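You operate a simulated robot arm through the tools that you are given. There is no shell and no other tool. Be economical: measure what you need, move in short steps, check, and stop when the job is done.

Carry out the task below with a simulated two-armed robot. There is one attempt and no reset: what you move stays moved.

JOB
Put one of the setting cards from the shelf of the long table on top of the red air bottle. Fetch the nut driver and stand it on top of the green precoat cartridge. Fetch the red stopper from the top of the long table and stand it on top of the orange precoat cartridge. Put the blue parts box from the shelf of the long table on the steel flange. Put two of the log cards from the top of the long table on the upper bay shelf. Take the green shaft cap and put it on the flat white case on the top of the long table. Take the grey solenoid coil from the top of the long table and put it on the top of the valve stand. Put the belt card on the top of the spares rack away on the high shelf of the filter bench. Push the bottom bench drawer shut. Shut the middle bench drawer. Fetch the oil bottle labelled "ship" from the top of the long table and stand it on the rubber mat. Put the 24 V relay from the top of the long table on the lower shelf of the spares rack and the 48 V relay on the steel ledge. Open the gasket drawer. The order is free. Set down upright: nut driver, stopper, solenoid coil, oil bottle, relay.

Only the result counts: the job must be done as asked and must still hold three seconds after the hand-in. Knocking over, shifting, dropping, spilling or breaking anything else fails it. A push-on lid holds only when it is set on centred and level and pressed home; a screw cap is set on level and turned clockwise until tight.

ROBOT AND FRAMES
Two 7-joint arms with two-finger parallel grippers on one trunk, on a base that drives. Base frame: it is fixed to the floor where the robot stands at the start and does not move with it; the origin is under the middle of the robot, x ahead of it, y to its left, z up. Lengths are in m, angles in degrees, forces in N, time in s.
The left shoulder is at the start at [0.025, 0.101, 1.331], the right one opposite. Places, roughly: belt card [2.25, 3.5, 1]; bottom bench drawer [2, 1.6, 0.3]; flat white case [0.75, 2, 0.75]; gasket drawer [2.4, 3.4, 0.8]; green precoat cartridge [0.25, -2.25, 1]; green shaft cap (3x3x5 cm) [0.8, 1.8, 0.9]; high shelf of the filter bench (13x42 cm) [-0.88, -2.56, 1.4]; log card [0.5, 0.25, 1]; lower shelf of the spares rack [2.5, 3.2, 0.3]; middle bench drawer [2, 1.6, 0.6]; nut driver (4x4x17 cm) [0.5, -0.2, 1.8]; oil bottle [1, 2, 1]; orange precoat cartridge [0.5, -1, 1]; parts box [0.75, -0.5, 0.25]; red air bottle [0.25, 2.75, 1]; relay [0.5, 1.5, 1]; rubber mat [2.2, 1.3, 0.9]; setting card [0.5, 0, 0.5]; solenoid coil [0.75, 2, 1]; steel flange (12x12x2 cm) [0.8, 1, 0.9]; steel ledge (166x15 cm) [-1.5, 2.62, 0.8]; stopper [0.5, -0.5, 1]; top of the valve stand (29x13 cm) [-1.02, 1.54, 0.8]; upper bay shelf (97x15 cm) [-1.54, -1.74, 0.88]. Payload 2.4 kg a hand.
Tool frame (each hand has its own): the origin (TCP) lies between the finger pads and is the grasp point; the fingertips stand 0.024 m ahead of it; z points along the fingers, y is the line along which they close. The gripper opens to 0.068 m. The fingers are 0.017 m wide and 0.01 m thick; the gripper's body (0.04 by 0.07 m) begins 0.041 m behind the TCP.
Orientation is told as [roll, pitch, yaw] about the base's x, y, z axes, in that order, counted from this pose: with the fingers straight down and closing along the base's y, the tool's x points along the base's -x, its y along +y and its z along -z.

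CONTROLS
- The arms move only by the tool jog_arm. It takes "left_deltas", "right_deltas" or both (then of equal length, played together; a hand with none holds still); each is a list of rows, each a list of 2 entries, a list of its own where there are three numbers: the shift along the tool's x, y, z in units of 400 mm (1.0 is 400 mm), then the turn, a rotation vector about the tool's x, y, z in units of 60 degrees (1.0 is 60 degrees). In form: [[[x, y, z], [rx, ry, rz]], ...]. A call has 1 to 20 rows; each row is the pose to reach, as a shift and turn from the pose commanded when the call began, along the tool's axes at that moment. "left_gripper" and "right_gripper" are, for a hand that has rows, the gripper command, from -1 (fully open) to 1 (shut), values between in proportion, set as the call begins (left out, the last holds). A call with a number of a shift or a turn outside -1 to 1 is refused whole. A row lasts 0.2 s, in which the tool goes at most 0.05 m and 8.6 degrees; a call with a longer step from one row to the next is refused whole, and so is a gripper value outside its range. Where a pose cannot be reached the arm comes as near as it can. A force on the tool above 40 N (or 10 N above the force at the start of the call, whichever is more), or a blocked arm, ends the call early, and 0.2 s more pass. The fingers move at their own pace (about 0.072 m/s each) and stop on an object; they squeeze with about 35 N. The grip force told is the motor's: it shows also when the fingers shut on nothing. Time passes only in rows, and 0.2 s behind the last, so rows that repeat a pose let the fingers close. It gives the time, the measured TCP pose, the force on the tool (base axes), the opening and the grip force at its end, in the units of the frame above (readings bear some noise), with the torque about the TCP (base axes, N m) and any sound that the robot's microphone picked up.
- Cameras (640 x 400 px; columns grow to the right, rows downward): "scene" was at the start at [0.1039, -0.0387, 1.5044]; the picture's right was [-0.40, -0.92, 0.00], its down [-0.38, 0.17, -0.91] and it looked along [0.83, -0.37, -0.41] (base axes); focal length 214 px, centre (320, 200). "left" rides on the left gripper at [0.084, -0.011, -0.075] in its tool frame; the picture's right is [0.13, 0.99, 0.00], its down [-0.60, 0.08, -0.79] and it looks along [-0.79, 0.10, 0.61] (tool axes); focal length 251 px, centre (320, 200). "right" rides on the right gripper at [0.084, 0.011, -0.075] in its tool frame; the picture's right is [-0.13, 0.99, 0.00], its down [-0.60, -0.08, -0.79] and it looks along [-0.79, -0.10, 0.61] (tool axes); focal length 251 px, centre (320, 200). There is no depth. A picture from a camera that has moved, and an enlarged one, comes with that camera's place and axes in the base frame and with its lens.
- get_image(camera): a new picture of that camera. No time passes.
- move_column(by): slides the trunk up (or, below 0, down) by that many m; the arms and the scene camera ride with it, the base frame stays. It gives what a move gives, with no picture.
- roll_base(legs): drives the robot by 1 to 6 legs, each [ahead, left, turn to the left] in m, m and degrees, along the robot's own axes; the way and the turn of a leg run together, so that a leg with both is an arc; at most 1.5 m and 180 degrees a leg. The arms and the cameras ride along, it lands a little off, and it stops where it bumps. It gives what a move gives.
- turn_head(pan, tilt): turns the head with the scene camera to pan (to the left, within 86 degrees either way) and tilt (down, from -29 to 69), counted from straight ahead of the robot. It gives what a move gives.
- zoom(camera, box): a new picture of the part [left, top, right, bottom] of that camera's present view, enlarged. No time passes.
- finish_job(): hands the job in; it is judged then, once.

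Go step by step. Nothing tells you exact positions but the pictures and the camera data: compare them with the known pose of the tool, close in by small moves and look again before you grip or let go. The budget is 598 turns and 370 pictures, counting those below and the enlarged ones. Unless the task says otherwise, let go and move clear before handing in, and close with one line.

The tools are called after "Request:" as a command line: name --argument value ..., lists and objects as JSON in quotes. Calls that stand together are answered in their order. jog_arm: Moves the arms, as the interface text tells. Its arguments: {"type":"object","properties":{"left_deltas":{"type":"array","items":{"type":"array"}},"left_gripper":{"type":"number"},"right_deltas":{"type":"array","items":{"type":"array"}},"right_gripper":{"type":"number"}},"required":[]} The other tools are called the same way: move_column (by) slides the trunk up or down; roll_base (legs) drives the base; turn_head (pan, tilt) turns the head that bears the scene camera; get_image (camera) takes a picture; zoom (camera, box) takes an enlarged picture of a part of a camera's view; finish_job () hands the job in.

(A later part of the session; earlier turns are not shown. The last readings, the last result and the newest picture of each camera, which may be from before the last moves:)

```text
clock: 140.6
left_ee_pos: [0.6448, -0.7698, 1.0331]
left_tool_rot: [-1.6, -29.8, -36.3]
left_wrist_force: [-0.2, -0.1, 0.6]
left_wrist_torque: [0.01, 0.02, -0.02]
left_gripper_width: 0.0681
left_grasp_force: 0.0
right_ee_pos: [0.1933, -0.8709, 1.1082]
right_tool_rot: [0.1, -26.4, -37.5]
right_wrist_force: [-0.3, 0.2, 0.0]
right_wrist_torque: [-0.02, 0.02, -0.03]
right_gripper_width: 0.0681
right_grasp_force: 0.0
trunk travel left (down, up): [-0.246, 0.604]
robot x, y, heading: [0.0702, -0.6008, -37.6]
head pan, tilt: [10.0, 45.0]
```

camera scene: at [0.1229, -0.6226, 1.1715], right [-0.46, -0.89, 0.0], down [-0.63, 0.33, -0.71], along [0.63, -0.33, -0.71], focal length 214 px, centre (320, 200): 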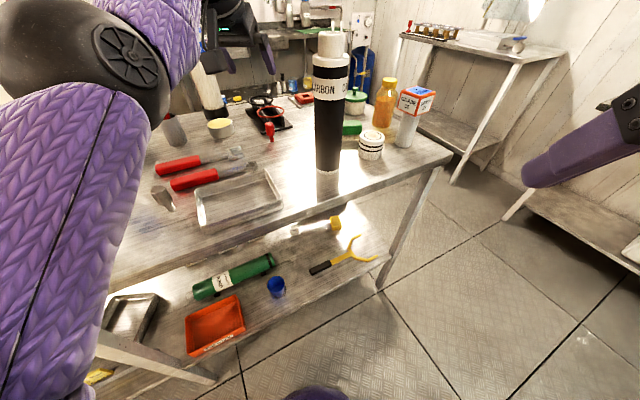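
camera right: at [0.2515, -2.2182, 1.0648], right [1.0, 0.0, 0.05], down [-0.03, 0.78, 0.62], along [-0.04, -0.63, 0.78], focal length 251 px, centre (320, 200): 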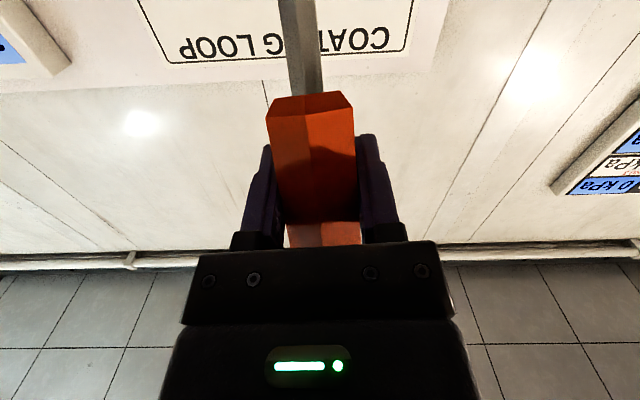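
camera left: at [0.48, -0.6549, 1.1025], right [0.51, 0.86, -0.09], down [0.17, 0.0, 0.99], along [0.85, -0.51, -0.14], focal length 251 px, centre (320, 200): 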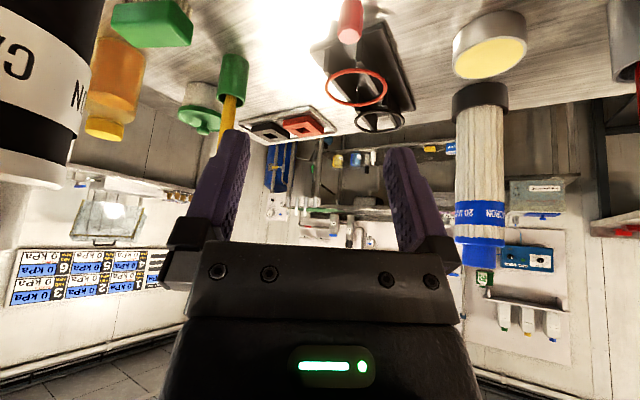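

Request:
get_image --camera "left"

Request:
zoom --camera "scene" --box '[180, 60, 380, 190]'

```text
290 pictures are left
camera left: at [0.5512, -0.7119, 1.0571], right [0.51, 0.86, -0.09], down [0.17, 0.0, 0.99], along [0.85, -0.52, -0.14], focal length 251 px, centre (320, 200)
```

left: 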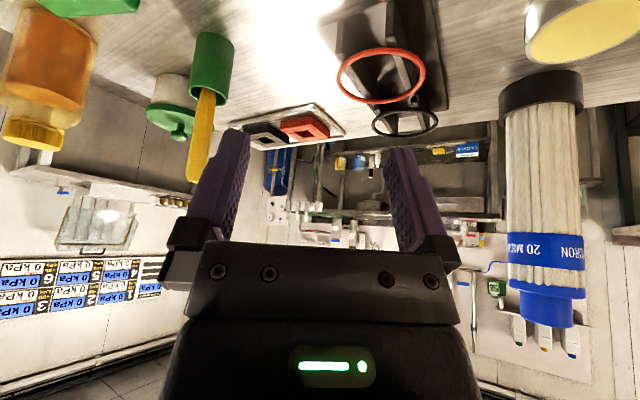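

```text
3.08 times, centred on (280, 125) of scene
camera zoom: at [0.1954, -0.6789, 1.1715], right [-0.46, -0.89, 0.0], down [-0.63, 0.33, -0.71], along [0.63, -0.33, -0.71], focal length 660 px, centre (443, 431)
```

zoom: 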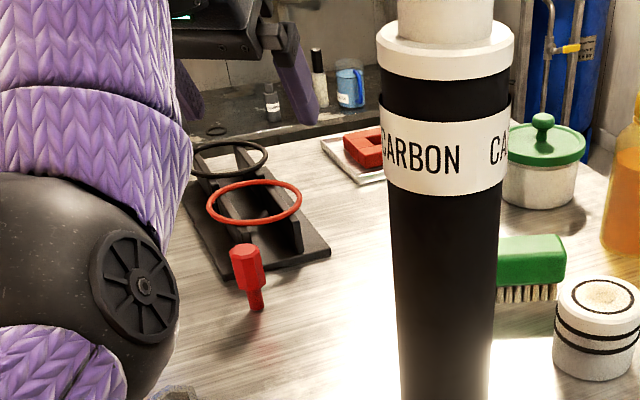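

Request:
jog_arm --left_deltas '[[[0.04, 0.02, 0.05], [0, 0, 0]], [[0.09, 0.0375, 0.11], [0, 0, 0]], [[0.137, 0.0375, 0.181], [0, 0, 0]], [[0.137, 0.0375, 0.181], [0, 0, 0]]]'

Request:
get_image --camera "left"

Request:
zoom --camera "scene" --box '[180, 60, 380, 190]'

```text
clock: 141.6
left_ee_pos: [0.6441, -0.751, 0.9415]
left_tool_rot: [-1.5, -29.7, -36.3]
left_wrist_force: [-0.5, 0.6, -0.8]
left_wrist_torque: [0.01, 0.0, -0.01]
left_gripper_width: 0.0684
left_grasp_force: 0.1
right_ee_pos: [0.1934, -0.8712, 1.1075]
right_tool_rot: [0.2, -26.6, -37.4]
right_wrist_force: [-0.6, 0.2, 0.4]
right_wrist_torque: [0.02, -0.01, 0.01]
right_gripper_width: 0.0679
right_grasp_force: 0.0
trunk travel left (down, up): [-0.246, 0.604]
robot x, y, heading: [0.0756, -0.5988, -37.8]
head pan, tilt: [10.0, 45.0]
```

```text
288 pictures are left
camera left: at [0.5496, -0.6943, 0.9651], right [0.51, 0.86, -0.09], down [0.17, 0.0, 0.99], along [0.85, -0.51, -0.14], focal length 251 px, centre (320, 200)
```

left: 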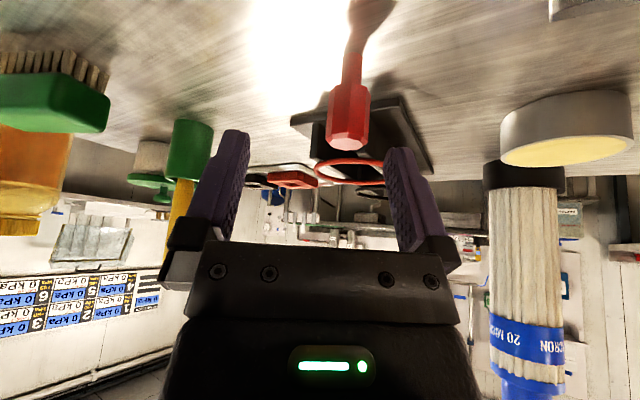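

```text
3.08 times, centred on (280, 125) of scene
camera zoom: at [0.1953, -0.6788, 1.1716], right [-0.46, -0.89, 0.0], down [-0.63, 0.33, -0.71], along [0.63, -0.33, -0.71], focal length 660 px, centre (443, 431)
```

zoom: 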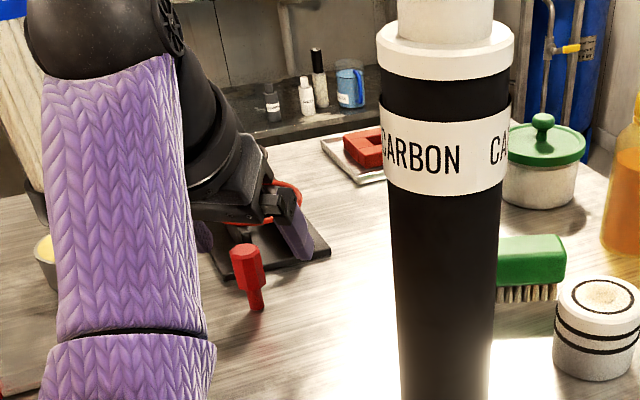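

Request:
jog_arm --left_deltas '[[[0.026, 0.0275, -0.015], [0, 0, 0]], [[0.045, 0.0275, 0.015], [0, 0, 0]], [[0.045, 0.0275, 0.015], [0, 0, 0]]]'

Request:
get_image --camera "left"

Request:
zoom --camera "scene" --box '[210, 100, 310, 165]'

```text
clock: 142.4
left_ee_pos: [0.6394, -0.7364, 0.926]
left_tool_rot: [-1.6, -29.8, -36.3]
left_wrist_force: [0.4, -0.8, -0.1]
left_wrist_torque: [-0.02, -0.02, 0.0]
left_gripper_width: 0.0679
left_grasp_force: 0.1
right_ee_pos: [0.1935, -0.8718, 1.108]
right_tool_rot: [0.0, -26.5, -37.6]
right_wrist_force: [0.6, -0.1, 0.0]
right_wrist_torque: [0.0, -0.02, 0.0]
right_gripper_width: 0.068
right_grasp_force: 0.1
trunk travel left (down, up): [-0.246, 0.604]
robot x, y, heading: [0.0728, -0.6013, -37.6]
head pan, tilt: [10.0, 45.0]
```

```text
286 pictures are left
camera left: at [0.5465, -0.6783, 0.9498], right [0.51, 0.86, -0.09], down [0.17, 0.0, 0.99], along [0.85, -0.51, -0.14], focal length 251 px, centre (320, 200)
```

left: 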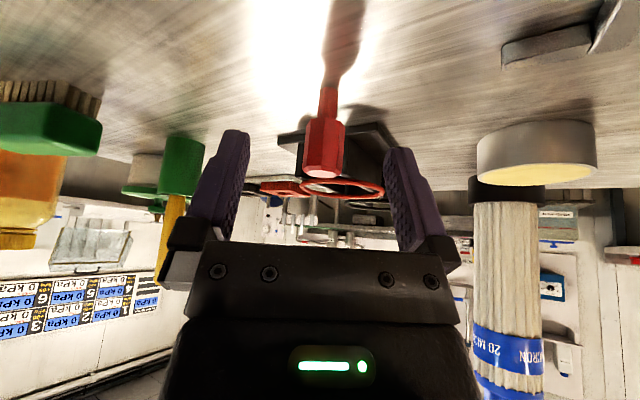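

```text
6.15 times, centred on (260, 132) of scene
camera zoom: at [0.1953, -0.6788, 1.1716], right [-0.46, -0.89, 0.0], down [-0.63, 0.33, -0.71], along [0.63, -0.33, -0.71], focal length 1320 px, centre (689, 615)
```

zoom: 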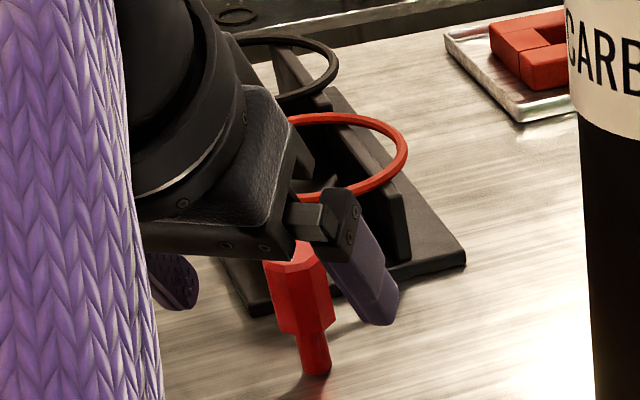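

Request:
jog_arm --left_deltas '[[[0.016, 0, 0.028], [0, 0, 0]], [[0.016, 0, 0.028], [0, 0, 0]]]'

Request:
jog_arm --left_deltas '[[[0, 0, 0], [0, 0, 0]], [[0, 0, 0], [0, 0, 0]], [[0, 0, 0], [0, 0, 0]], [[0, 0, 0], [0, 0, 0]]]' --left_gripper 1

Request:
get_image --camera "left"

```text
clock: 143.0
left_ee_pos: [0.6386, -0.739, 0.9161]
left_tool_rot: [-1.4, -30.0, -36.4]
left_wrist_force: [-0.6, 0.6, -0.3]
left_wrist_torque: [0.01, -0.03, -0.02]
left_gripper_width: 0.068
left_grasp_force: 0.2
right_ee_pos: [0.1895, -0.8726, 1.1083]
right_tool_rot: [0.2, -26.6, -37.6]
right_wrist_force: [-0.4, 0.2, -0.7]
right_wrist_torque: [-0.03, 0.04, -0.01]
right_gripper_width: 0.0682
right_grasp_force: 0.0
trunk travel left (down, up): [-0.246, 0.604]
robot x, y, heading: [0.0771, -0.6041, -37.4]
head pan, tilt: [10.0, 45.0]
```

```text
clock: 144.0
left_ee_pos: [0.636, -0.7384, 0.9143]
left_tool_rot: [-1.4, -29.9, -36.4]
left_wrist_force: [-0.6, 0.0, 0.8]
left_wrist_torque: [0.0, -0.01, -0.04]
left_gripper_width: 0.0
left_grasp_force: 24.1
right_ee_pos: [0.1894, -0.8716, 1.1081]
right_tool_rot: [0.2, -26.7, -37.4]
right_wrist_force: [0.2, 0.4, -0.3]
right_wrist_torque: [0.04, 0.03, 0.02]
right_gripper_width: 0.0679
right_grasp_force: 0.0
trunk travel left (down, up): [-0.246, 0.604]
robot x, y, heading: [0.0693, -0.604, -37.4]
head pan, tilt: [10.0, 45.0]
```

```text
284 pictures are left
camera left: at [0.5436, -0.6796, 0.9386], right [0.51, 0.86, -0.09], down [0.16, 0.0, 0.99], along [0.85, -0.51, -0.14], focal length 251 px, centre (320, 200)
```

left: 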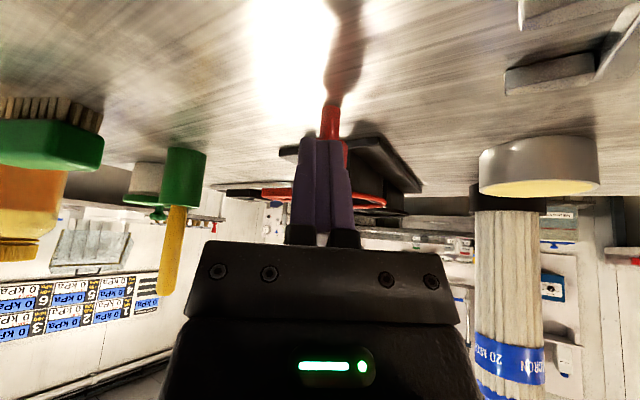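

Closed on nothing: the table is lower (0.85), so the stopper is further, at about (0.682,-0.759). I reopen and advance.

Request:
jog_arm --left_deltas '[[[0, 0, 0], [0, 0, 0]], [[0, 0, 0], [0, 0, 0]], [[0, 0.02, 0], [0, 0, 0]], [[-0.045, 0.02, 0.04], [0, 0, 0]], [[-0.07, 0.02, 0.08], [0, 0, 0]], [[-0.07, 0.02, 0.08], [0, 0, 0]]]' --left_gripper -1

Request:
get_image --camera "left"

```text
clock: 145.4
left_ee_pos: [0.6771, -0.7539, 0.8987]
left_tool_rot: [-1.6, -29.7, -36.2]
left_wrist_force: [-0.3, 0.3, 0.3]
left_wrist_torque: [0.0, 0.02, 0.03]
left_gripper_width: 0.0681
left_grasp_force: 0.0
right_ee_pos: [0.1923, -0.8708, 1.1067]
right_tool_rot: [0.1, -26.5, -37.5]
right_wrist_force: [0.4, -0.6, -1.0]
right_wrist_torque: [0.0, -0.01, 0.0]
right_gripper_width: 0.0679
right_grasp_force: 0.1
trunk travel left (down, up): [-0.246, 0.604]
robot x, y, heading: [0.0744, -0.6007, -37.8]
head pan, tilt: [10.0, 45.0]
```

```text
283 pictures are left
camera left: at [0.5839, -0.6953, 0.9225], right [0.51, 0.86, -0.09], down [0.17, 0.0, 0.99], along [0.85, -0.51, -0.14], focal length 251 px, centre (320, 200)
```

left: 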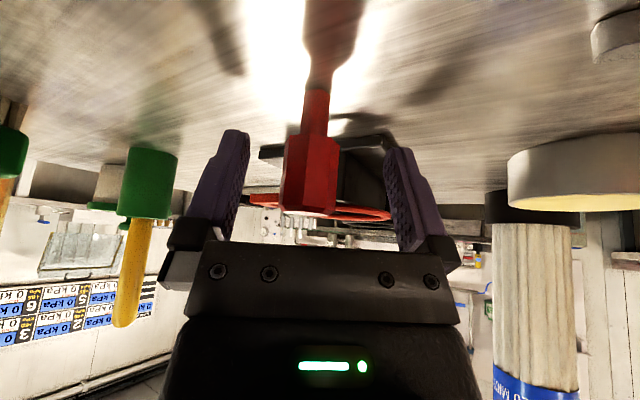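

Request:
jog_arm --left_deltas '[[[0, -0.01, 0.005], [0, 0, 0]], [[0, -0.01, 0.005], [0, 0, 0]], [[0, -0.01, 0.005], [0, 0, 0]], [[0, -0.01, 0.005], [0, 0, 0]], [[0, -0.01, 0.005], [0, 0, 0]]]' --left_gripper 1

Request:
get_image --camera "left"

```text
clock: 146.6
left_ee_pos: [0.676, -0.7578, 0.8987]
left_tool_rot: [-1.5, -29.7, -36.3]
left_wrist_force: [0.2, 0.2, -0.1]
left_wrist_torque: [0.01, 0.0, -0.02]
left_gripper_width: 0.0207
left_grasp_force: 35.0
right_ee_pos: [0.1914, -0.8716, 1.1087]
right_tool_rot: [0.0, -26.6, -37.4]
right_wrist_force: [0.2, 0.1, -0.4]
right_wrist_torque: [0.0, 0.0, 0.02]
right_gripper_width: 0.0679
right_grasp_force: 0.1
trunk travel left (down, up): [-0.246, 0.604]
robot x, y, heading: [0.0712, -0.6029, -37.6]
head pan, tilt: [10.0, 45.0]
```

```text
282 pictures are left
camera left: at [0.5825, -0.7003, 0.9218], right [0.51, 0.86, -0.09], down [0.17, 0.0, 0.99], along [0.85, -0.51, -0.14], focal length 251 px, centre (320, 200)
```

left: 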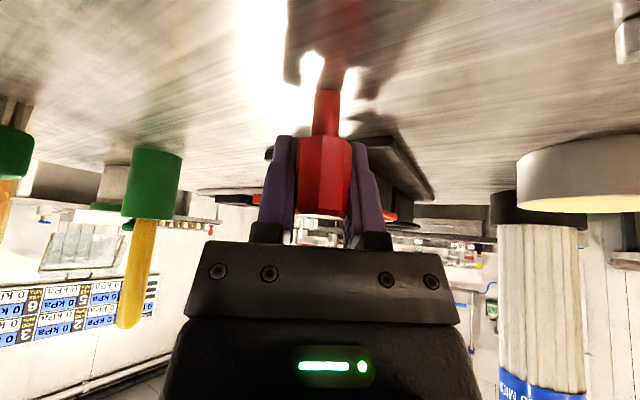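

Gripped (stem bottom is 4.9 cm below TCP). I lift high with the trunk and reposition facing the table's right end.

Request:
move_column --by 0.4

Request:
roll_base --legs '[[-0.3, 0, 0], [0, 0, 37.5], [0, -0.85, 0]]'

Request:
turn_head --pan 15 --tilt 45

Request:
get_image --camera "scene"

Request:
get_image --camera "left"

```text
clock: 150.5
left_ee_pos: [0.6702, -0.7545, 1.3283]
left_tool_rot: [-1.7, -32.7, -36.2]
left_wrist_force: [0.3, -1.1, -0.5]
left_wrist_torque: [-0.05, 0.0, 0.02]
left_gripper_width: 0.0208
left_grasp_force: 35.1
right_ee_pos: [0.1917, -0.871, 1.5071]
right_tool_rot: [0.2, -26.6, -37.5]
right_wrist_force: [0.2, -0.5, 0.8]
right_wrist_torque: [0.01, 0.0, 0.01]
right_gripper_width: 0.068
right_grasp_force: 0.0
trunk travel left (down, up): [-0.646, 0.204]
robot x, y, heading: [0.0738, -0.6042, -38.1]
head pan, tilt: [10.0, 45.0]
```

```text
clock: 158.4
left_ee_pos: [0.3964, -1.0331, 1.3269]
left_tool_rot: [-1.7, -32.7, 1.2]
left_wrist_force: [0.6, -0.6, -0.4]
left_wrist_torque: [0.02, -0.02, -0.03]
left_gripper_width: 0.0207
left_grasp_force: 35.6
right_ee_pos: [0.0901, -1.4128, 1.5084]
right_tool_rot: [0.0, -26.6, -0.2]
right_wrist_force: [0.8, 0.5, -0.2]
right_wrist_torque: [0.01, -0.02, 0.02]
right_gripper_width: 0.0681
right_grasp_force: 0.1
trunk travel left (down, up): [-0.646, 0.204]
robot x, y, heading: [-0.1672, -1.2773, -0.3]
head pan, tilt: [10.0, 45.0]
```

```text
clock: 159.0
left_ee_pos: [0.3964, -1.0322, 1.3273]
left_tool_rot: [-1.7, -32.7, 1.2]
left_wrist_force: [0.5, 0.3, 0.1]
left_wrist_torque: [-0.01, -0.01, -0.03]
left_gripper_width: 0.0207
left_grasp_force: 34.7
right_ee_pos: [0.0889, -1.4132, 1.5077]
right_tool_rot: [0.1, -26.6, 0.0]
right_wrist_force: [-0.6, -0.6, 0.2]
right_wrist_torque: [0.02, 0.05, 0.02]
right_gripper_width: 0.068
right_grasp_force: 0.0
trunk travel left (down, up): [-0.646, 0.204]
robot x, y, heading: [-0.1721, -1.2704, -0.1]
head pan, tilt: [15.0, 45.0]
```

```text
281 pictures are left
camera scene: at [-0.075, -1.2536, 1.5741], right [0.25, -0.97, 0.0], down [-0.68, -0.18, -0.71], along [0.68, 0.18, -0.71], focal length 214 px, centre (320, 200)
```

scene: 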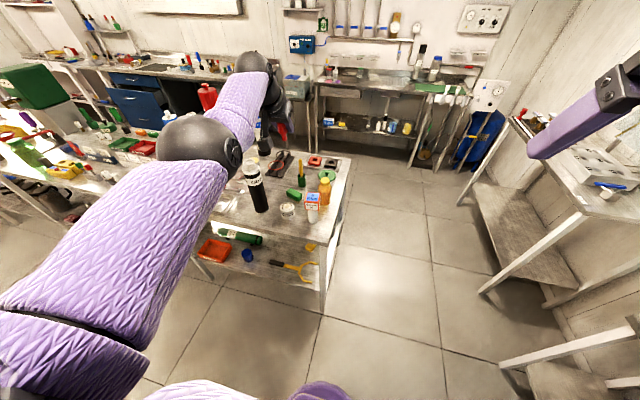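

```text
280 pictures are left
camera left: at [0.287, -1.043, 1.3456], right [-0.11, 0.99, -0.09], down [0.08, 0.1, 0.99], along [0.99, 0.1, -0.09], focal length 251 px, centre (320, 200)
```

left: 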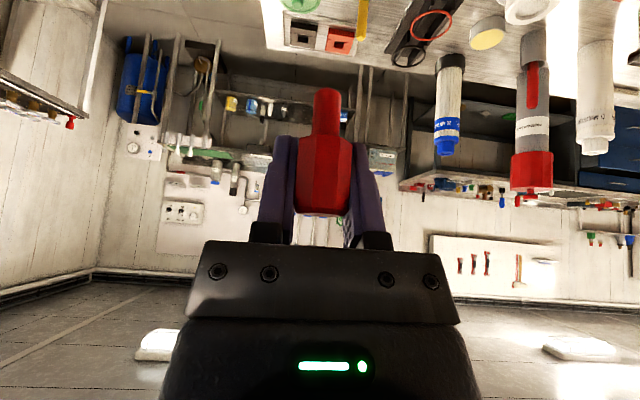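

Request:
zoom --camera "scene" --box '[260, 160, 360, 240]'

```text
5.00 times, centred on (310, 200) of scene
camera zoom: at [-0.075, -1.2536, 1.5741], right [0.25, -0.97, 0.0], down [-0.68, -0.18, -0.71], along [0.68, 0.18, -0.71], focal length 1072 px, centre (370, 200)
```

zoom: 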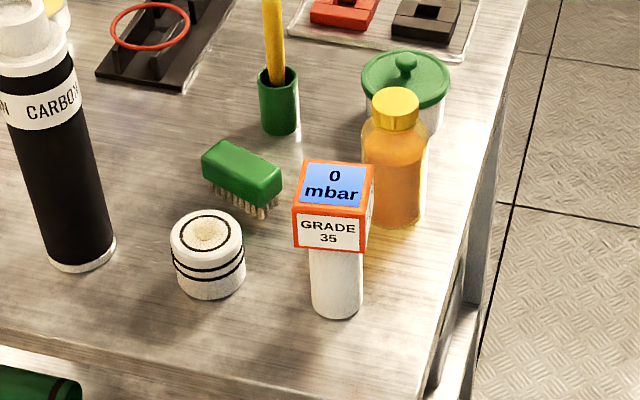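

Orange top at (0.488,-1.074,0.998). I move over it and lower.

Request:
roll_base --legs '[[0.09, -0.04, 0]]'

Request:
move_column --by -0.22

Request:
get_image --camera "left"

Request:
get_image --camera "scene"

```text
clock: 160.2
left_ee_pos: [0.4871, -1.072, 1.3273]
left_tool_rot: [-1.7, -32.5, 1.4]
left_wrist_force: [-0.5, -0.3, 0.2]
left_wrist_torque: [0.01, -0.02, -0.02]
left_gripper_width: 0.0208
left_grasp_force: 35.1
right_ee_pos: [0.1815, -1.4525, 1.5076]
right_tool_rot: [0.1, -26.5, 0.1]
right_wrist_force: [0.8, 0.0, -0.2]
right_wrist_torque: [-0.01, 0.01, 0.0]
right_gripper_width: 0.0682
right_grasp_force: 0.0
trunk travel left (down, up): [-0.646, 0.204]
robot x, y, heading: [-0.0777, -1.3088, 0.1]
head pan, tilt: [15.0, 45.0]
```

```text
clock: 162.5
left_ee_pos: [0.4873, -1.0702, 1.1086]
left_tool_rot: [-1.7, -32.7, 1.4]
left_wrist_force: [-0.2, -0.3, 0.7]
left_wrist_torque: [-0.04, 0.01, 0.02]
left_gripper_width: 0.0205
left_grasp_force: 34.8
right_ee_pos: [0.1806, -1.452, 1.288]
right_tool_rot: [0.1, -26.5, 0.1]
right_wrist_force: [0.1, -0.3, 0.3]
right_wrist_torque: [0.0, 0.02, -0.04]
right_gripper_width: 0.068
right_grasp_force: 0.1
trunk travel left (down, up): [-0.426, 0.424]
robot x, y, heading: [-0.0808, -1.3109, -0.3]
head pan, tilt: [15.0, 45.0]
```

```text
278 pictures are left
camera left: at [0.3767, -1.0818, 1.1258], right [-0.12, 0.99, -0.09], down [0.08, 0.1, 0.99], along [0.99, 0.11, -0.09], focal length 251 px, centre (320, 200)
```

left: 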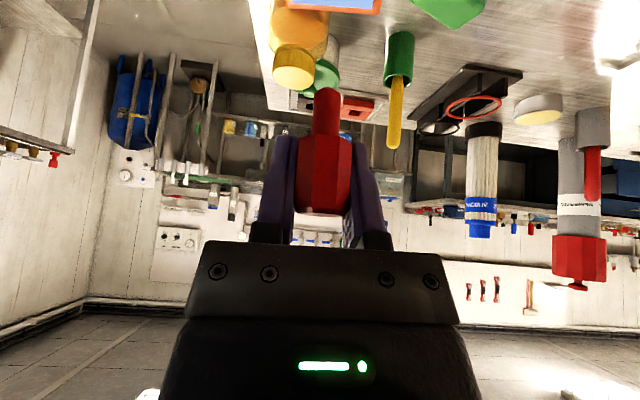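

```text
277 pictures are left
camera scene: at [0.0309, -1.293, 1.3535], right [0.26, -0.97, 0.0], down [-0.68, -0.18, -0.71], along [0.68, 0.18, -0.71], focal length 214 px, centre (320, 200)
```

scene: 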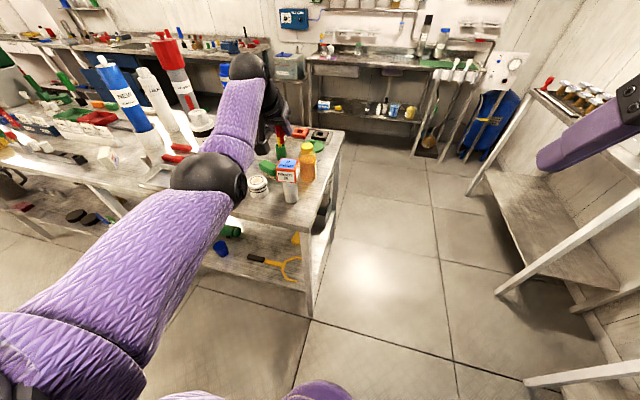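

Request:
zoom --camera "scene" --box '[240, 100, 340, 200]'

```text
4.00 times, centred on (290, 150) of scene
camera zoom: at [0.0309, -1.293, 1.3535], right [0.26, -0.97, 0.0], down [-0.68, -0.18, -0.71], along [0.68, 0.18, -0.71], focal length 858 px, centre (440, 400)
```

zoom: 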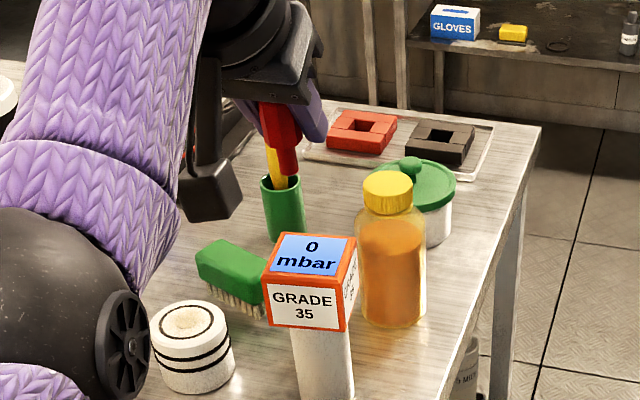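

Request:
jog_arm --left_deltas '[[[0.02, -0.0075, 0.045], [0, 0.05, 0]], [[0.045, -0.0075, 0.09], [0, 0.05, 0]], [[0.051, -0.0075, 0.107], [0, 0.05, 0]], [[0.051, -0.0075, 0.107], [0, 0.05, 0]]]'

Request:
zoom --camera "scene" --box '[250, 110, 330, 190]'

```text
clock: 163.5
left_ee_pos: [0.4945, -1.0749, 1.0596]
left_tool_rot: [-1.6, -29.8, 1.1]
left_wrist_force: [-0.2, 0.3, 0.6]
left_wrist_torque: [0.0, -0.03, 0.05]
left_gripper_width: 0.0208
left_grasp_force: 34.8
right_ee_pos: [0.1797, -1.4524, 1.2876]
right_tool_rot: [0.2, -26.6, 0.1]
right_wrist_force: [0.2, 0.8, 0.0]
right_wrist_torque: [0.02, 0.0, 0.0]
right_gripper_width: 0.068
right_grasp_force: 0.2
trunk travel left (down, up): [-0.426, 0.424]
robot x, y, heading: [-0.0788, -1.3137, -0.5]
head pan, tilt: [15.0, 45.0]
```

```text
5.00 times, centred on (290, 150) of scene
camera zoom: at [0.031, -1.293, 1.3534], right [0.26, -0.97, 0.0], down [-0.68, -0.18, -0.71], along [0.68, 0.18, -0.71], focal length 1072 px, centre (470, 450)
```

zoom: 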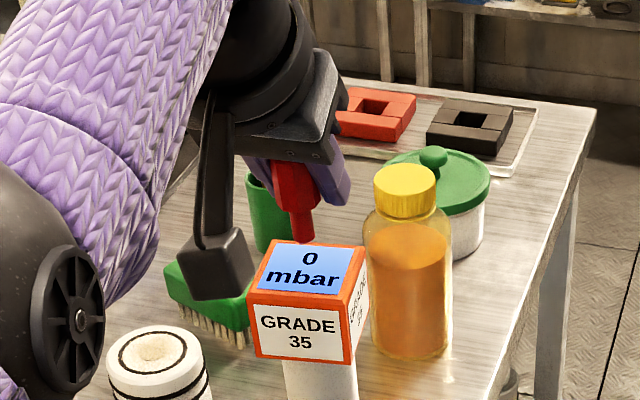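

Request:
jog_arm --left_deltas '[[[0.01, 0, 0.015], [0, 0, 0]], [[0.014, 0, 0.022], [0, 0, 0]]]'

Request:
jog_arm --left_deltas '[[[0.005, 0, 0.009], [0, 0, 0]], [[0.005, 0, 0.009], [0, 0, 0]]]'

Request:
jog_arm --left_deltas '[[[0.004, 0, 0.007], [0, 0, 0]], [[0.004, 0, 0.007], [0, 0, 0]]]'

```text
clock: 164.1
left_ee_pos: [0.4943, -1.0756, 1.0483]
left_tool_rot: [-1.6, -29.6, 1.1]
left_wrist_force: [-0.3, 0.2, 0.4]
left_wrist_torque: [-0.02, -0.02, 0.02]
left_gripper_width: 0.0205
left_grasp_force: 35.3
right_ee_pos: [0.1803, -1.4516, 1.2875]
right_tool_rot: [0.1, -26.6, 0.1]
right_wrist_force: [-0.7, 0.1, 0.0]
right_wrist_torque: [0.02, -0.02, 0.02]
right_gripper_width: 0.0679
right_grasp_force: 0.0
trunk travel left (down, up): [-0.426, 0.424]
robot x, y, heading: [-0.0798, -1.3118, 0.1]
head pan, tilt: [15.0, 45.0]
```

```text
clock: 164.7
left_ee_pos: [0.4933, -1.0756, 1.0453]
left_tool_rot: [-1.6, -29.7, 1.2]
left_wrist_force: [-0.2, 0.2, -0.3]
left_wrist_torque: [0.02, 0.02, -0.01]
left_gripper_width: 0.0205
left_grasp_force: 35.1
right_ee_pos: [0.1806, -1.4521, 1.2872]
right_tool_rot: [0.1, -26.6, 0.0]
right_wrist_force: [-0.4, 0.0, -0.8]
right_wrist_torque: [-0.03, 0.01, -0.03]
right_gripper_width: 0.068
right_grasp_force: 0.0
trunk travel left (down, up): [-0.426, 0.424]
robot x, y, heading: [-0.0775, -1.3151, -0.2]
head pan, tilt: [15.0, 45.0]
```

```text
clock: 165.3
left_ee_pos: [0.4933, -1.0754, 1.0431]
left_tool_rot: [-1.7, -29.7, 1.1]
left_wrist_force: [-1.2, -0.2, -1.2]
left_wrist_torque: [0.01, -0.01, 0.03]
left_gripper_width: 0.0204
left_grasp_force: 35.4
right_ee_pos: [0.1813, -1.4529, 1.2884]
right_tool_rot: [0.1, -26.6, 0.2]
right_wrist_force: [0.2, 0.9, -0.7]
right_wrist_torque: [0.0, 0.02, -0.01]
right_gripper_width: 0.0679
right_grasp_force: 0.0
trunk travel left (down, up): [-0.426, 0.424]
robot x, y, heading: [-0.0796, -1.3141, 0.1]
head pan, tilt: [15.0, 45.0]
```

Request:
jog_arm --left_deltas '[[[0.004, 0, 0.007], [0, 0, 0]], [[0.004, 0, 0.007], [0, 0, 0]]]'

Request:
jog_arm --left_deltas '[[[0.003, 0, 0.006], [0, 0, 0]], [[0.003, 0, 0.006], [0, 0, 0]]]'

Request:
zoom --camera "scene" --box '[250, 110, 330, 190]'

```text
clock: 165.9
left_ee_pos: [0.4931, -1.0761, 1.0389]
left_tool_rot: [-1.6, -29.7, 1.2]
left_wrist_force: [-0.2, 0.6, -0.7]
left_wrist_torque: [-0.01, 0.06, 0.0]
left_gripper_width: 0.0208
left_grasp_force: 34.5
right_ee_pos: [0.1803, -1.4523, 1.2869]
right_tool_rot: [0.1, -26.7, 0.0]
right_wrist_force: [-0.5, -0.7, 0.2]
right_wrist_torque: [-0.01, -0.01, 0.0]
right_gripper_width: 0.0682
right_grasp_force: 0.1
trunk travel left (down, up): [-0.426, 0.424]
robot x, y, heading: [-0.0804, -1.31, 0.1]
head pan, tilt: [15.0, 45.0]
```

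```text
clock: 166.5
left_ee_pos: [0.4933, -1.0748, 1.0399]
left_tool_rot: [-1.6, -29.9, 1.2]
left_wrist_force: [1.9, -1.2, 11.2]
left_wrist_torque: [-0.07, 0.06, -0.03]
left_gripper_width: 0.0207
left_grasp_force: 35.3
right_ee_pos: [0.1802, -1.4532, 1.2885]
right_tool_rot: [0.1, -26.6, 0.0]
right_wrist_force: [0.8, -0.2, 0.0]
right_wrist_torque: [-0.01, -0.01, 0.03]
right_gripper_width: 0.068
right_grasp_force: 0.1
trunk travel left (down, up): [-0.426, 0.424]
robot x, y, heading: [-0.0784, -1.3125, -0.2]
head pan, tilt: [15.0, 45.0]
```

```text
5.00 times, centred on (290, 150) of scene
camera zoom: at [0.03, -1.2936, 1.3537], right [0.26, -0.97, 0.0], down [-0.68, -0.18, -0.71], along [0.68, 0.18, -0.71], focal length 1072 px, centre (470, 450)
```

zoom: 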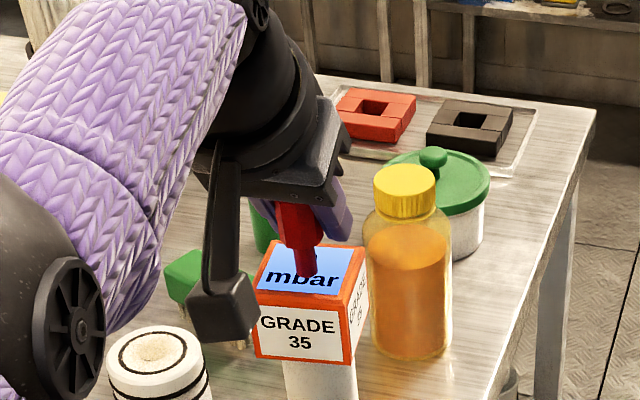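

Contact, centred. Release and withdraw.

Request:
jog_arm --left_deltas '[[[-0.002, 0, -0.003], [0, 0, 0]], [[-0.002, 0, -0.003], [0, 0, 0]], [[-0.002, 0, -0.003], [0, 0, 0]], [[-0.002, 0, -0.003], [0, 0, 0]]]' --left_gripper -0.3

Request:
zoom --camera "scene" --box '[250, 110, 330, 190]'

```text
clock: 167.5
left_ee_pos: [0.4936, -1.0746, 1.0386]
left_tool_rot: [-1.7, -29.7, 1.2]
left_wrist_force: [0.7, -0.5, -0.4]
left_wrist_torque: [0.03, 0.0, -0.01]
left_gripper_width: 0.0443
left_grasp_force: 0.0
right_ee_pos: [0.1799, -1.4517, 1.2873]
right_tool_rot: [0.1, -26.6, 0.2]
right_wrist_force: [0.0, 0.1, 0.4]
right_wrist_torque: [-0.01, 0.02, 0.0]
right_gripper_width: 0.0679
right_grasp_force: 0.1
trunk travel left (down, up): [-0.426, 0.424]
robot x, y, heading: [-0.0797, -1.314, -0.2]
head pan, tilt: [15.0, 45.0]
```

```text
5.00 times, centred on (290, 150) of scene
camera zoom: at [0.031, -1.293, 1.3534], right [0.26, -0.97, 0.0], down [-0.68, -0.18, -0.71], along [0.68, 0.18, -0.71], focal length 1072 px, centre (470, 450)
```

zoom: 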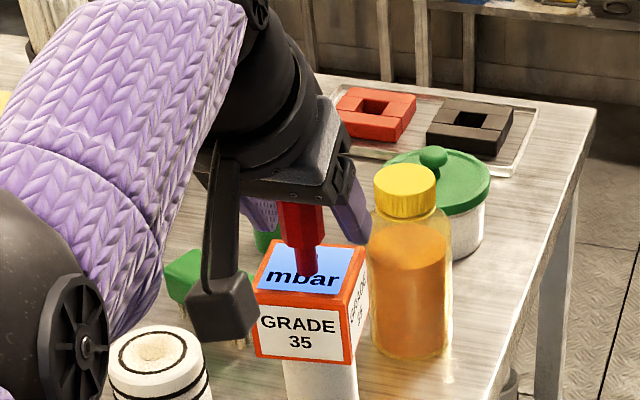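

Request:
jog_arm --left_deltas '[[[0, 0, -0.06], [0, 0, 0]], [[0, 0, -0.15], [0, 0, 0]], [[0, 0, -0.27], [0, 0, 0]], [[0, 0, -0.39], [0, 0, 0]]]'

Request:
zoom --camera "scene" --box '[220, 90, 340, 190]'

```text
clock: 168.5
left_ee_pos: [0.4164, -1.0742, 1.1728]
left_tool_rot: [-1.6, -29.7, 1.3]
left_wrist_force: [0.9, 1.7, -1.0]
left_wrist_torque: [0.03, -0.08, -0.14]
left_gripper_width: 0.0442
left_grasp_force: 0.2
right_ee_pos: [0.1811, -1.4521, 1.2877]
right_tool_rot: [0.2, -26.6, 0.1]
right_wrist_force: [-0.9, -0.4, 0.1]
right_wrist_torque: [0.01, 0.0, -0.02]
right_gripper_width: 0.068
right_grasp_force: 0.0
trunk travel left (down, up): [-0.426, 0.424]
robot x, y, heading: [-0.0799, -1.3151, -0.2]
head pan, tilt: [15.0, 45.0]
```

```text
4.00 times, centred on (280, 140) of scene
camera zoom: at [0.0307, -1.2931, 1.3535], right [0.26, -0.97, 0.0], down [-0.68, -0.18, -0.71], along [0.68, 0.18, -0.71], focal length 858 px, centre (480, 440)
```

zoom: 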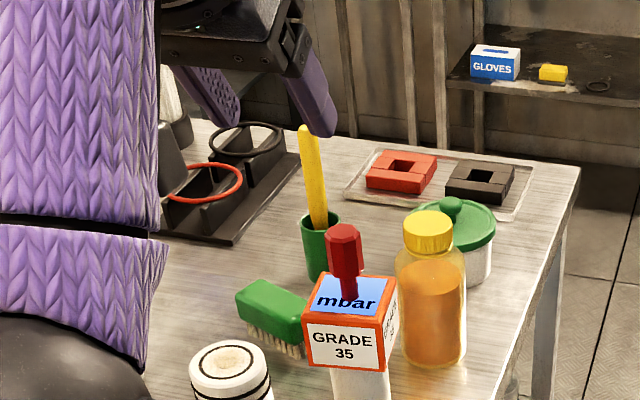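

Stopper done. Next the shelf items: I back off, strafe left and look under the table with the trunk low.

Request:
roll_base --legs '[[-0.3, 0, 0], [0, 0.95, 0]]'

Request:
move_column --by -0.4

Request:
turn_head --pan 0 --tilt 30

Request:
get_image --camera "scene"

```text
clock: 175.2
left_ee_pos: [0.1183, -0.1062, 1.173]
left_tool_rot: [-1.6, -29.7, 1.0]
left_wrist_force: [-0.3, -0.8, 0.3]
left_wrist_torque: [0.0, -0.01, 0.01]
left_gripper_width: 0.0442
left_grasp_force: 0.1
right_ee_pos: [-0.12, -0.4847, 1.2874]
right_tool_rot: [0.2, -26.6, -0.1]
right_wrist_force: [0.6, 0.5, -0.4]
right_wrist_torque: [0.01, 0.03, 0.0]
right_gripper_width: 0.0679
right_grasp_force: 0.1
trunk travel left (down, up): [-0.426, 0.424]
robot x, y, heading: [-0.3798, -0.3426, -0.5]
head pan, tilt: [15.0, 45.0]
```

```text
clock: 176.1
left_ee_pos: [0.1184, -0.1064, 1.1386]
left_tool_rot: [-1.4, -30.1, 0.6]
left_wrist_force: [14.7, 2.2, -4.4]
left_wrist_torque: [0.01, -0.29, -0.09]
left_gripper_width: 0.0443
left_grasp_force: 0.0
right_ee_pos: [-0.1198, -0.4846, 1.2532]
right_tool_rot: [0.1, -26.5, -0.1]
right_wrist_force: [0.5, 0.8, -0.5]
right_wrist_torque: [0.02, -0.03, -0.02]
right_gripper_width: 0.0682
right_grasp_force: 0.1
trunk travel left (down, up): [-0.391, 0.458]
robot x, y, heading: [-0.3781, -0.3439, -0.3]
head pan, tilt: [15.0, 45.0]
stopped: the force on the tool passed its limit at 49 N (the readings are from after the stop); the commanded pose is now the measured one
```

```text
clock: 176.8
left_ee_pos: [0.1194, -0.1055, 1.1381]
left_tool_rot: [-1.3, -30.1, 0.8]
left_wrist_force: [25.0, 2.3, -4.0]
left_wrist_torque: [-0.05, -0.1, -0.21]
left_gripper_width: 0.0443
left_grasp_force: 0.1
right_ee_pos: [-0.1194, -0.4843, 1.2538]
right_tool_rot: [0.1, -26.5, 0.0]
right_wrist_force: [-0.5, -1.1, -0.2]
right_wrist_torque: [0.02, -0.01, 0.0]
right_gripper_width: 0.0678
right_grasp_force: 0.0
trunk travel left (down, up): [-0.391, 0.458]
robot x, y, heading: [-0.3802, -0.3427, -0.4]
head pan, tilt: [0.0, 30.0]
```

```text
271 pictures are left
camera scene: at [-0.2523, -0.3454, 1.3415], right [0.0, -1.0, 0.0], down [-0.5, 0.0, -0.87], along [0.87, 0.0, -0.5], focal length 214 px, centre (320, 200)
```

scene: 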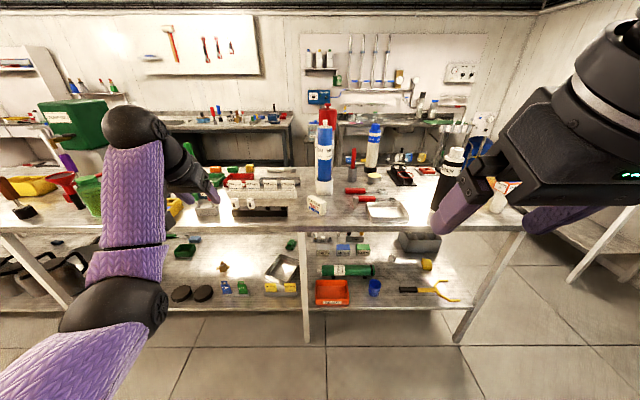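

Request:
jog_arm --left_deltas '[[[-0.03, 0.02, 0.02], [0, -0.1, 0]], [[-0.06, 0.04, 0.04], [0, -0.2, 0]], [[-0.09, 0.06, 0.06], [0, -0.3, 0]], [[-0.12, 0.08, 0.06], [0, -0.42, 0]], [[-0.12, 0.1, 0.06], [0, -0.5, 0]]]'

Request:
zoom --camera "scene" --box '[160, 220, 480, 320]'

```text
clock: 178.1
left_ee_pos: [0.173, -0.066, 1.1408]
left_tool_rot: [-2.5, -60.1, 2.2]
left_wrist_force: [-0.1, 0.3, -0.2]
left_wrist_torque: [-0.01, -0.01, -0.01]
left_gripper_width: 0.0444
left_grasp_force: 0.1
right_ee_pos: [-0.1181, -0.4849, 1.2529]
right_tool_rot: [0.2, -26.5, -0.1]
right_wrist_force: [0.1, 0.4, 0.5]
right_wrist_torque: [-0.01, 0.04, 0.03]
right_gripper_width: 0.0678
right_grasp_force: 0.1
trunk travel left (down, up): [-0.391, 0.458]
robot x, y, heading: [-0.3755, -0.3445, -0.1]
head pan, tilt: [0.0, 30.0]
```

```text
2.00 times, centred on (320, 270) of scene
camera zoom: at [-0.2523, -0.3454, 1.3416], right [-0.01, -1.0, 0.0], down [-0.5, 0.0, -0.87], along [0.87, 0.0, -0.5], focal length 429 px, centre (320, 60)
```

zoom: 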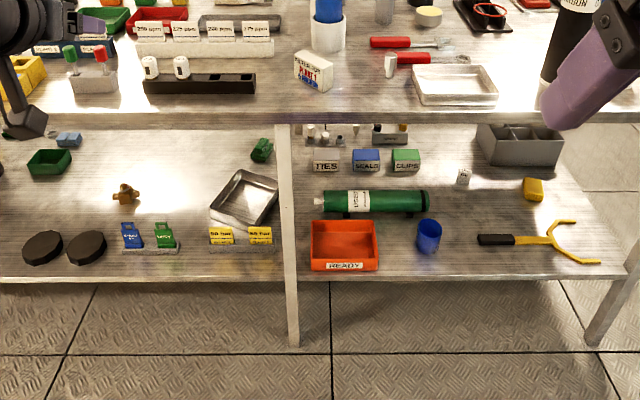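

Request:
zoom --camera "scene" --box '[210, 325, 310, 360]'

Request:
zoom --camera "scene" --box '[210, 270, 310, 310]'

Request:
zoom --camera "scene" --box '[300, 230, 400, 300]'

Request:
zoom --camera "scene" --box '[210, 170, 330, 230]'

```text
6.40 times, centred on (260, 342) of scene
camera zoom: at [-0.2523, -0.3454, 1.3416], right [-0.01, -1.0, 0.0], down [-0.5, 0.0, -0.87], along [0.87, 0.0, -0.5], focal length 1373 px, centre (704, -712)
```

zoom: 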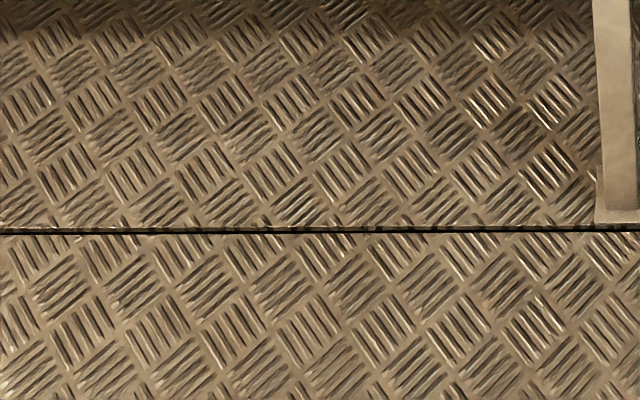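

```text
6.40 times, centred on (260, 290) of scene
camera zoom: at [-0.2523, -0.3454, 1.3416], right [-0.01, -1.0, 0.0], down [-0.5, 0.0, -0.87], along [0.87, 0.0, -0.5], focal length 1373 px, centre (704, -376)
```

zoom: 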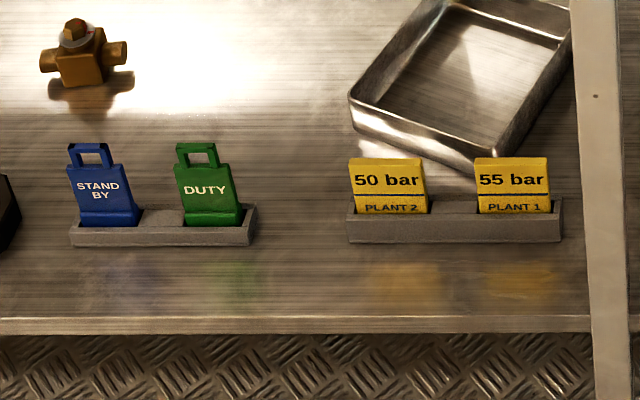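

```text
5.71 times, centred on (350, 265) of scene
camera zoom: at [-0.2523, -0.3454, 1.3416], right [-0.01, -1.0, 0.0], down [-0.5, 0.0, -0.87], along [0.87, 0.0, -0.5], focal length 1226 px, centre (149, -171)
```

zoom: 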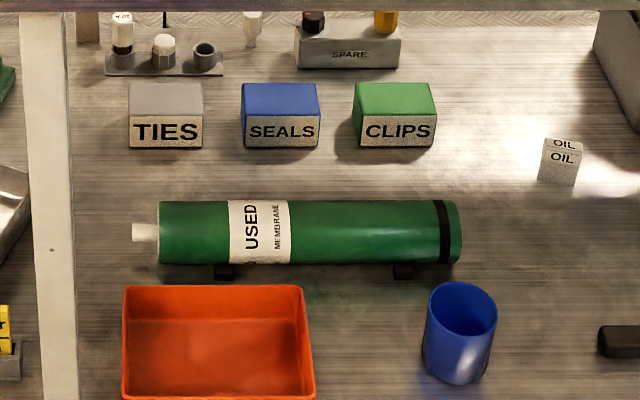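

```text
5.33 times, centred on (270, 200) of scene
camera zoom: at [-0.2523, -0.3454, 1.3416], right [-0.01, -1.0, 0.0], down [-0.5, 0.0, -0.87], along [0.87, 0.0, -0.5], focal length 1144 px, centre (587, 200)
```

zoom: 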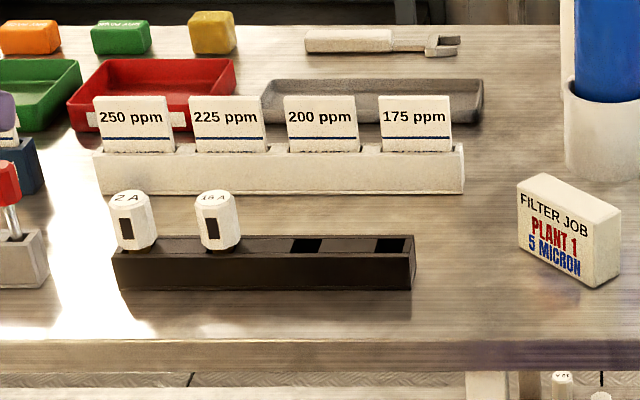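

The blue parts box is "SEALS" at about (0.75,-0.49) on the shelf (z≈0.38), the setting cards are the yellow bar cards. I raise the left hand, then lower the trunk.

Request:
jog_arm --left_deltas '[[[-0.1, 0, -0.06], [0, 0, 0]], [[-0.2, 0, -0.12], [0, 0, 0]], [[-0.3, 0, -0.18], [0, 0, 0]], [[-0.4, 0, -0.24], [0, 0, 0]], [[-0.5, 0, -0.3], [0, 0, 0]], [[-0.6, 0, -0.36], [0, 0, 0]]]' --right_deltas '[[[-0.05, 0, 0], [0, -0.1, 0]], [[-0.1, 0, 0], [0, -0.2, 0]], [[-0.15, 0, 0], [0, -0.3, 0]], [[-0.2, 0, 0], [0, -0.4, 0]], [[-0.25, 0, 0], [0, -0.5, 0]], [[-0.3, 0, 0], [0, -0.6, 0]]]'

Request:
move_column --by -0.38

```text
clock: 179.4
left_ee_pos: [0.152, -0.0681, 1.3784]
left_tool_rot: [-2.4, -59.8, 2.1]
left_wrist_force: [-0.6, 0.4, 0.8]
left_wrist_torque: [0.03, -0.03, -0.04]
left_gripper_width: 0.0442
left_grasp_force: 0.1
left hand out of reach, approached as far as the arm can: row 5, 6
right_ee_pos: [-0.0087, -0.4856, 1.3066]
right_tool_rot: [0.0, -62.6, -0.2]
right_wrist_force: [-0.7, -0.6, 0.8]
right_wrist_torque: [0.01, -0.01, -0.02]
right_gripper_width: 0.0678
right_grasp_force: 0.1
trunk travel left (down, up): [-0.391, 0.458]
robot x, y, heading: [-0.38, -0.3457, -0.1]
head pan, tilt: [0.0, 30.0]
```

```text
clock: 183.1
left_ee_pos: [0.152, -0.0649, 0.9989]
left_tool_rot: [-2.4, -59.9, 2.2]
left_wrist_force: [0.3, -0.9, 0.9]
left_wrist_torque: [-0.02, 0.0, 0.01]
left_gripper_width: 0.0442
left_grasp_force: 0.1
right_ee_pos: [-0.0117, -0.4841, 0.9264]
right_tool_rot: [0.1, -62.4, -0.1]
right_wrist_force: [-0.5, -0.1, 0.5]
right_wrist_torque: [0.01, -0.02, 0.02]
right_gripper_width: 0.0677
right_grasp_force: 0.1
trunk travel left (down, up): [-0.011, 0.838]
robot x, y, heading: [-0.3805, -0.339, -0.5]
head pan, tilt: [0.0, 30.0]
```

Request:
jog_arm --left_deltas '[[[0.05, 0, -0.08], [0, 0, 0]], [[0.1, 0, -0.16], [0, 0, 0]], [[0.15, 0, -0.25], [0, 0, 0]], [[0.2, 0, -0.34], [0, 0, 0]]]' --right_deltas '[[[0.08, 0, 0.04], [0, -0.08, 0]], [[0.16, 0, 0.08], [0, -0.16, 0]], [[0.24, 0, 0.12], [0, -0.24, 0]], [[0.32, 0, 0.16], [0, -0.32, 0]]]'

Request:
jog_arm --right_deltas '[[[0.05, 0, 0], [0, 0, -0.14]], [[0.1, 0, 0], [0, 0, -0.28]], [[0.15, 0, 0], [0, 0, -0.42]], [[0.2, 0, 0], [0, 0, -0.56]], [[0.25, 0, 0], [0, 0, -0.7]], [[0.3, 0, 0], [0, 0, -0.84]], [[0.35, 0, 0], [0, 0, -0.98]]]'

```text
clock: 183.5
left_ee_pos: [0.1224, -0.0653, 1.0025]
left_tool_rot: [-2.1, -60.9, 1.6]
left_wrist_force: [0.2, 0.0, 0.4]
left_wrist_torque: [0.0, 0.02, 0.0]
left_gripper_width: 0.0441
left_grasp_force: 0.0
right_ee_pos: [-0.0122, -0.4842, 0.8976]
right_tool_rot: [0.0, -66.3, -0.2]
right_wrist_force: [0.0, -0.5, -0.1]
right_wrist_torque: [0.02, 0.0, 0.01]
right_gripper_width: 0.068
right_grasp_force: 0.1
right hand out of reach, approached as far as the arm can: row 2
trunk travel left (down, up): [-0.011, 0.838]
robot x, y, heading: [-0.3816, -0.3451, -0.2]
head pan, tilt: [0.0, 30.0]
stopped in row 2 (left hand): the force on the tool passed its limit at 55 N (the readings are from after the stop); the commanded pose is now the measured one
```

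```text
clock: 185.1
left_ee_pos: [0.1227, -0.0645, 1.0012]
left_tool_rot: [-1.9, -60.9, 1.9]
left_wrist_force: [-0.3, -0.4, -0.1]
left_wrist_torque: [0.0, -0.02, 0.03]
left_gripper_width: 0.0441
left_grasp_force: 0.1
right_ee_pos: [0.0019, -0.4299, 0.8569]
right_tool_rot: [-62.8, -28.1, 76.3]
right_wrist_force: [-0.4, 0.9, -1.4]
right_wrist_torque: [-0.01, -0.02, 0.02]
right_gripper_width: 0.0681
right_grasp_force: 0.1
right hand out of reach, approached as far as the arm can: row 1, 2, 3, 4, 5, 6, 7
trunk travel left (down, up): [-0.011, 0.838]
robot x, y, heading: [-0.38, -0.3433, -0.2]
head pan, tilt: [0.0, 30.0]
```

The near-body poses are restricted. I extend the right arm forward and test the tool-down, yaw-90 attitude in free space before the table.

Request:
jog_arm --right_deltas '[[[0.08, 0.04, 0.09], [0, 0, 0]], [[0.16, 0.08, 0.17], [0, 0, 0]], [[0.24, 0.11, 0.26], [-0.1, 0.03, -0.04]], [[0.32, 0.15, 0.35], [-0.2, 0.06, -0.09]], [[0.406, 0.191, 0.437], [-0.32, 0.09, -0.14]], [[0.406, 0.191, 0.437], [-0.44, 0.12, -0.19]], [[0.406, 0.191, 0.437], [-0.56, 0.155, -0.24]], [[0.406, 0.191, 0.437], [-0.68, 0.19, -0.29]], [[0.406, 0.191, 0.437], [-0.8, 0.22, -0.34]], [[0.406, 0.191, 0.437], [-0.92, 0.25, -0.39]], [[0.406, 0.191, 0.437], [-1, 0.275, -0.425]]]'

Request:
get_image --camera "scene"

```text
refused: row 1 steps farther than a row can; nothing moved
```

```text
265 pictures are left
camera scene: at [-0.1505, -0.346, 0.9522], right [-0.01, -1.0, 0.0], down [-0.5, 0.0, -0.87], along [0.87, 0.0, -0.5], focal length 214 px, centre (320, 200)
```

scene: 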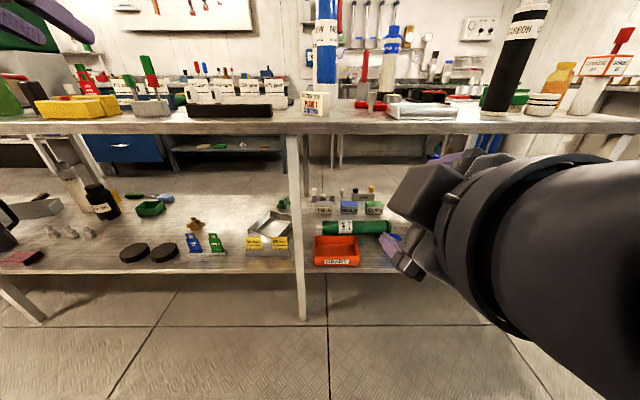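

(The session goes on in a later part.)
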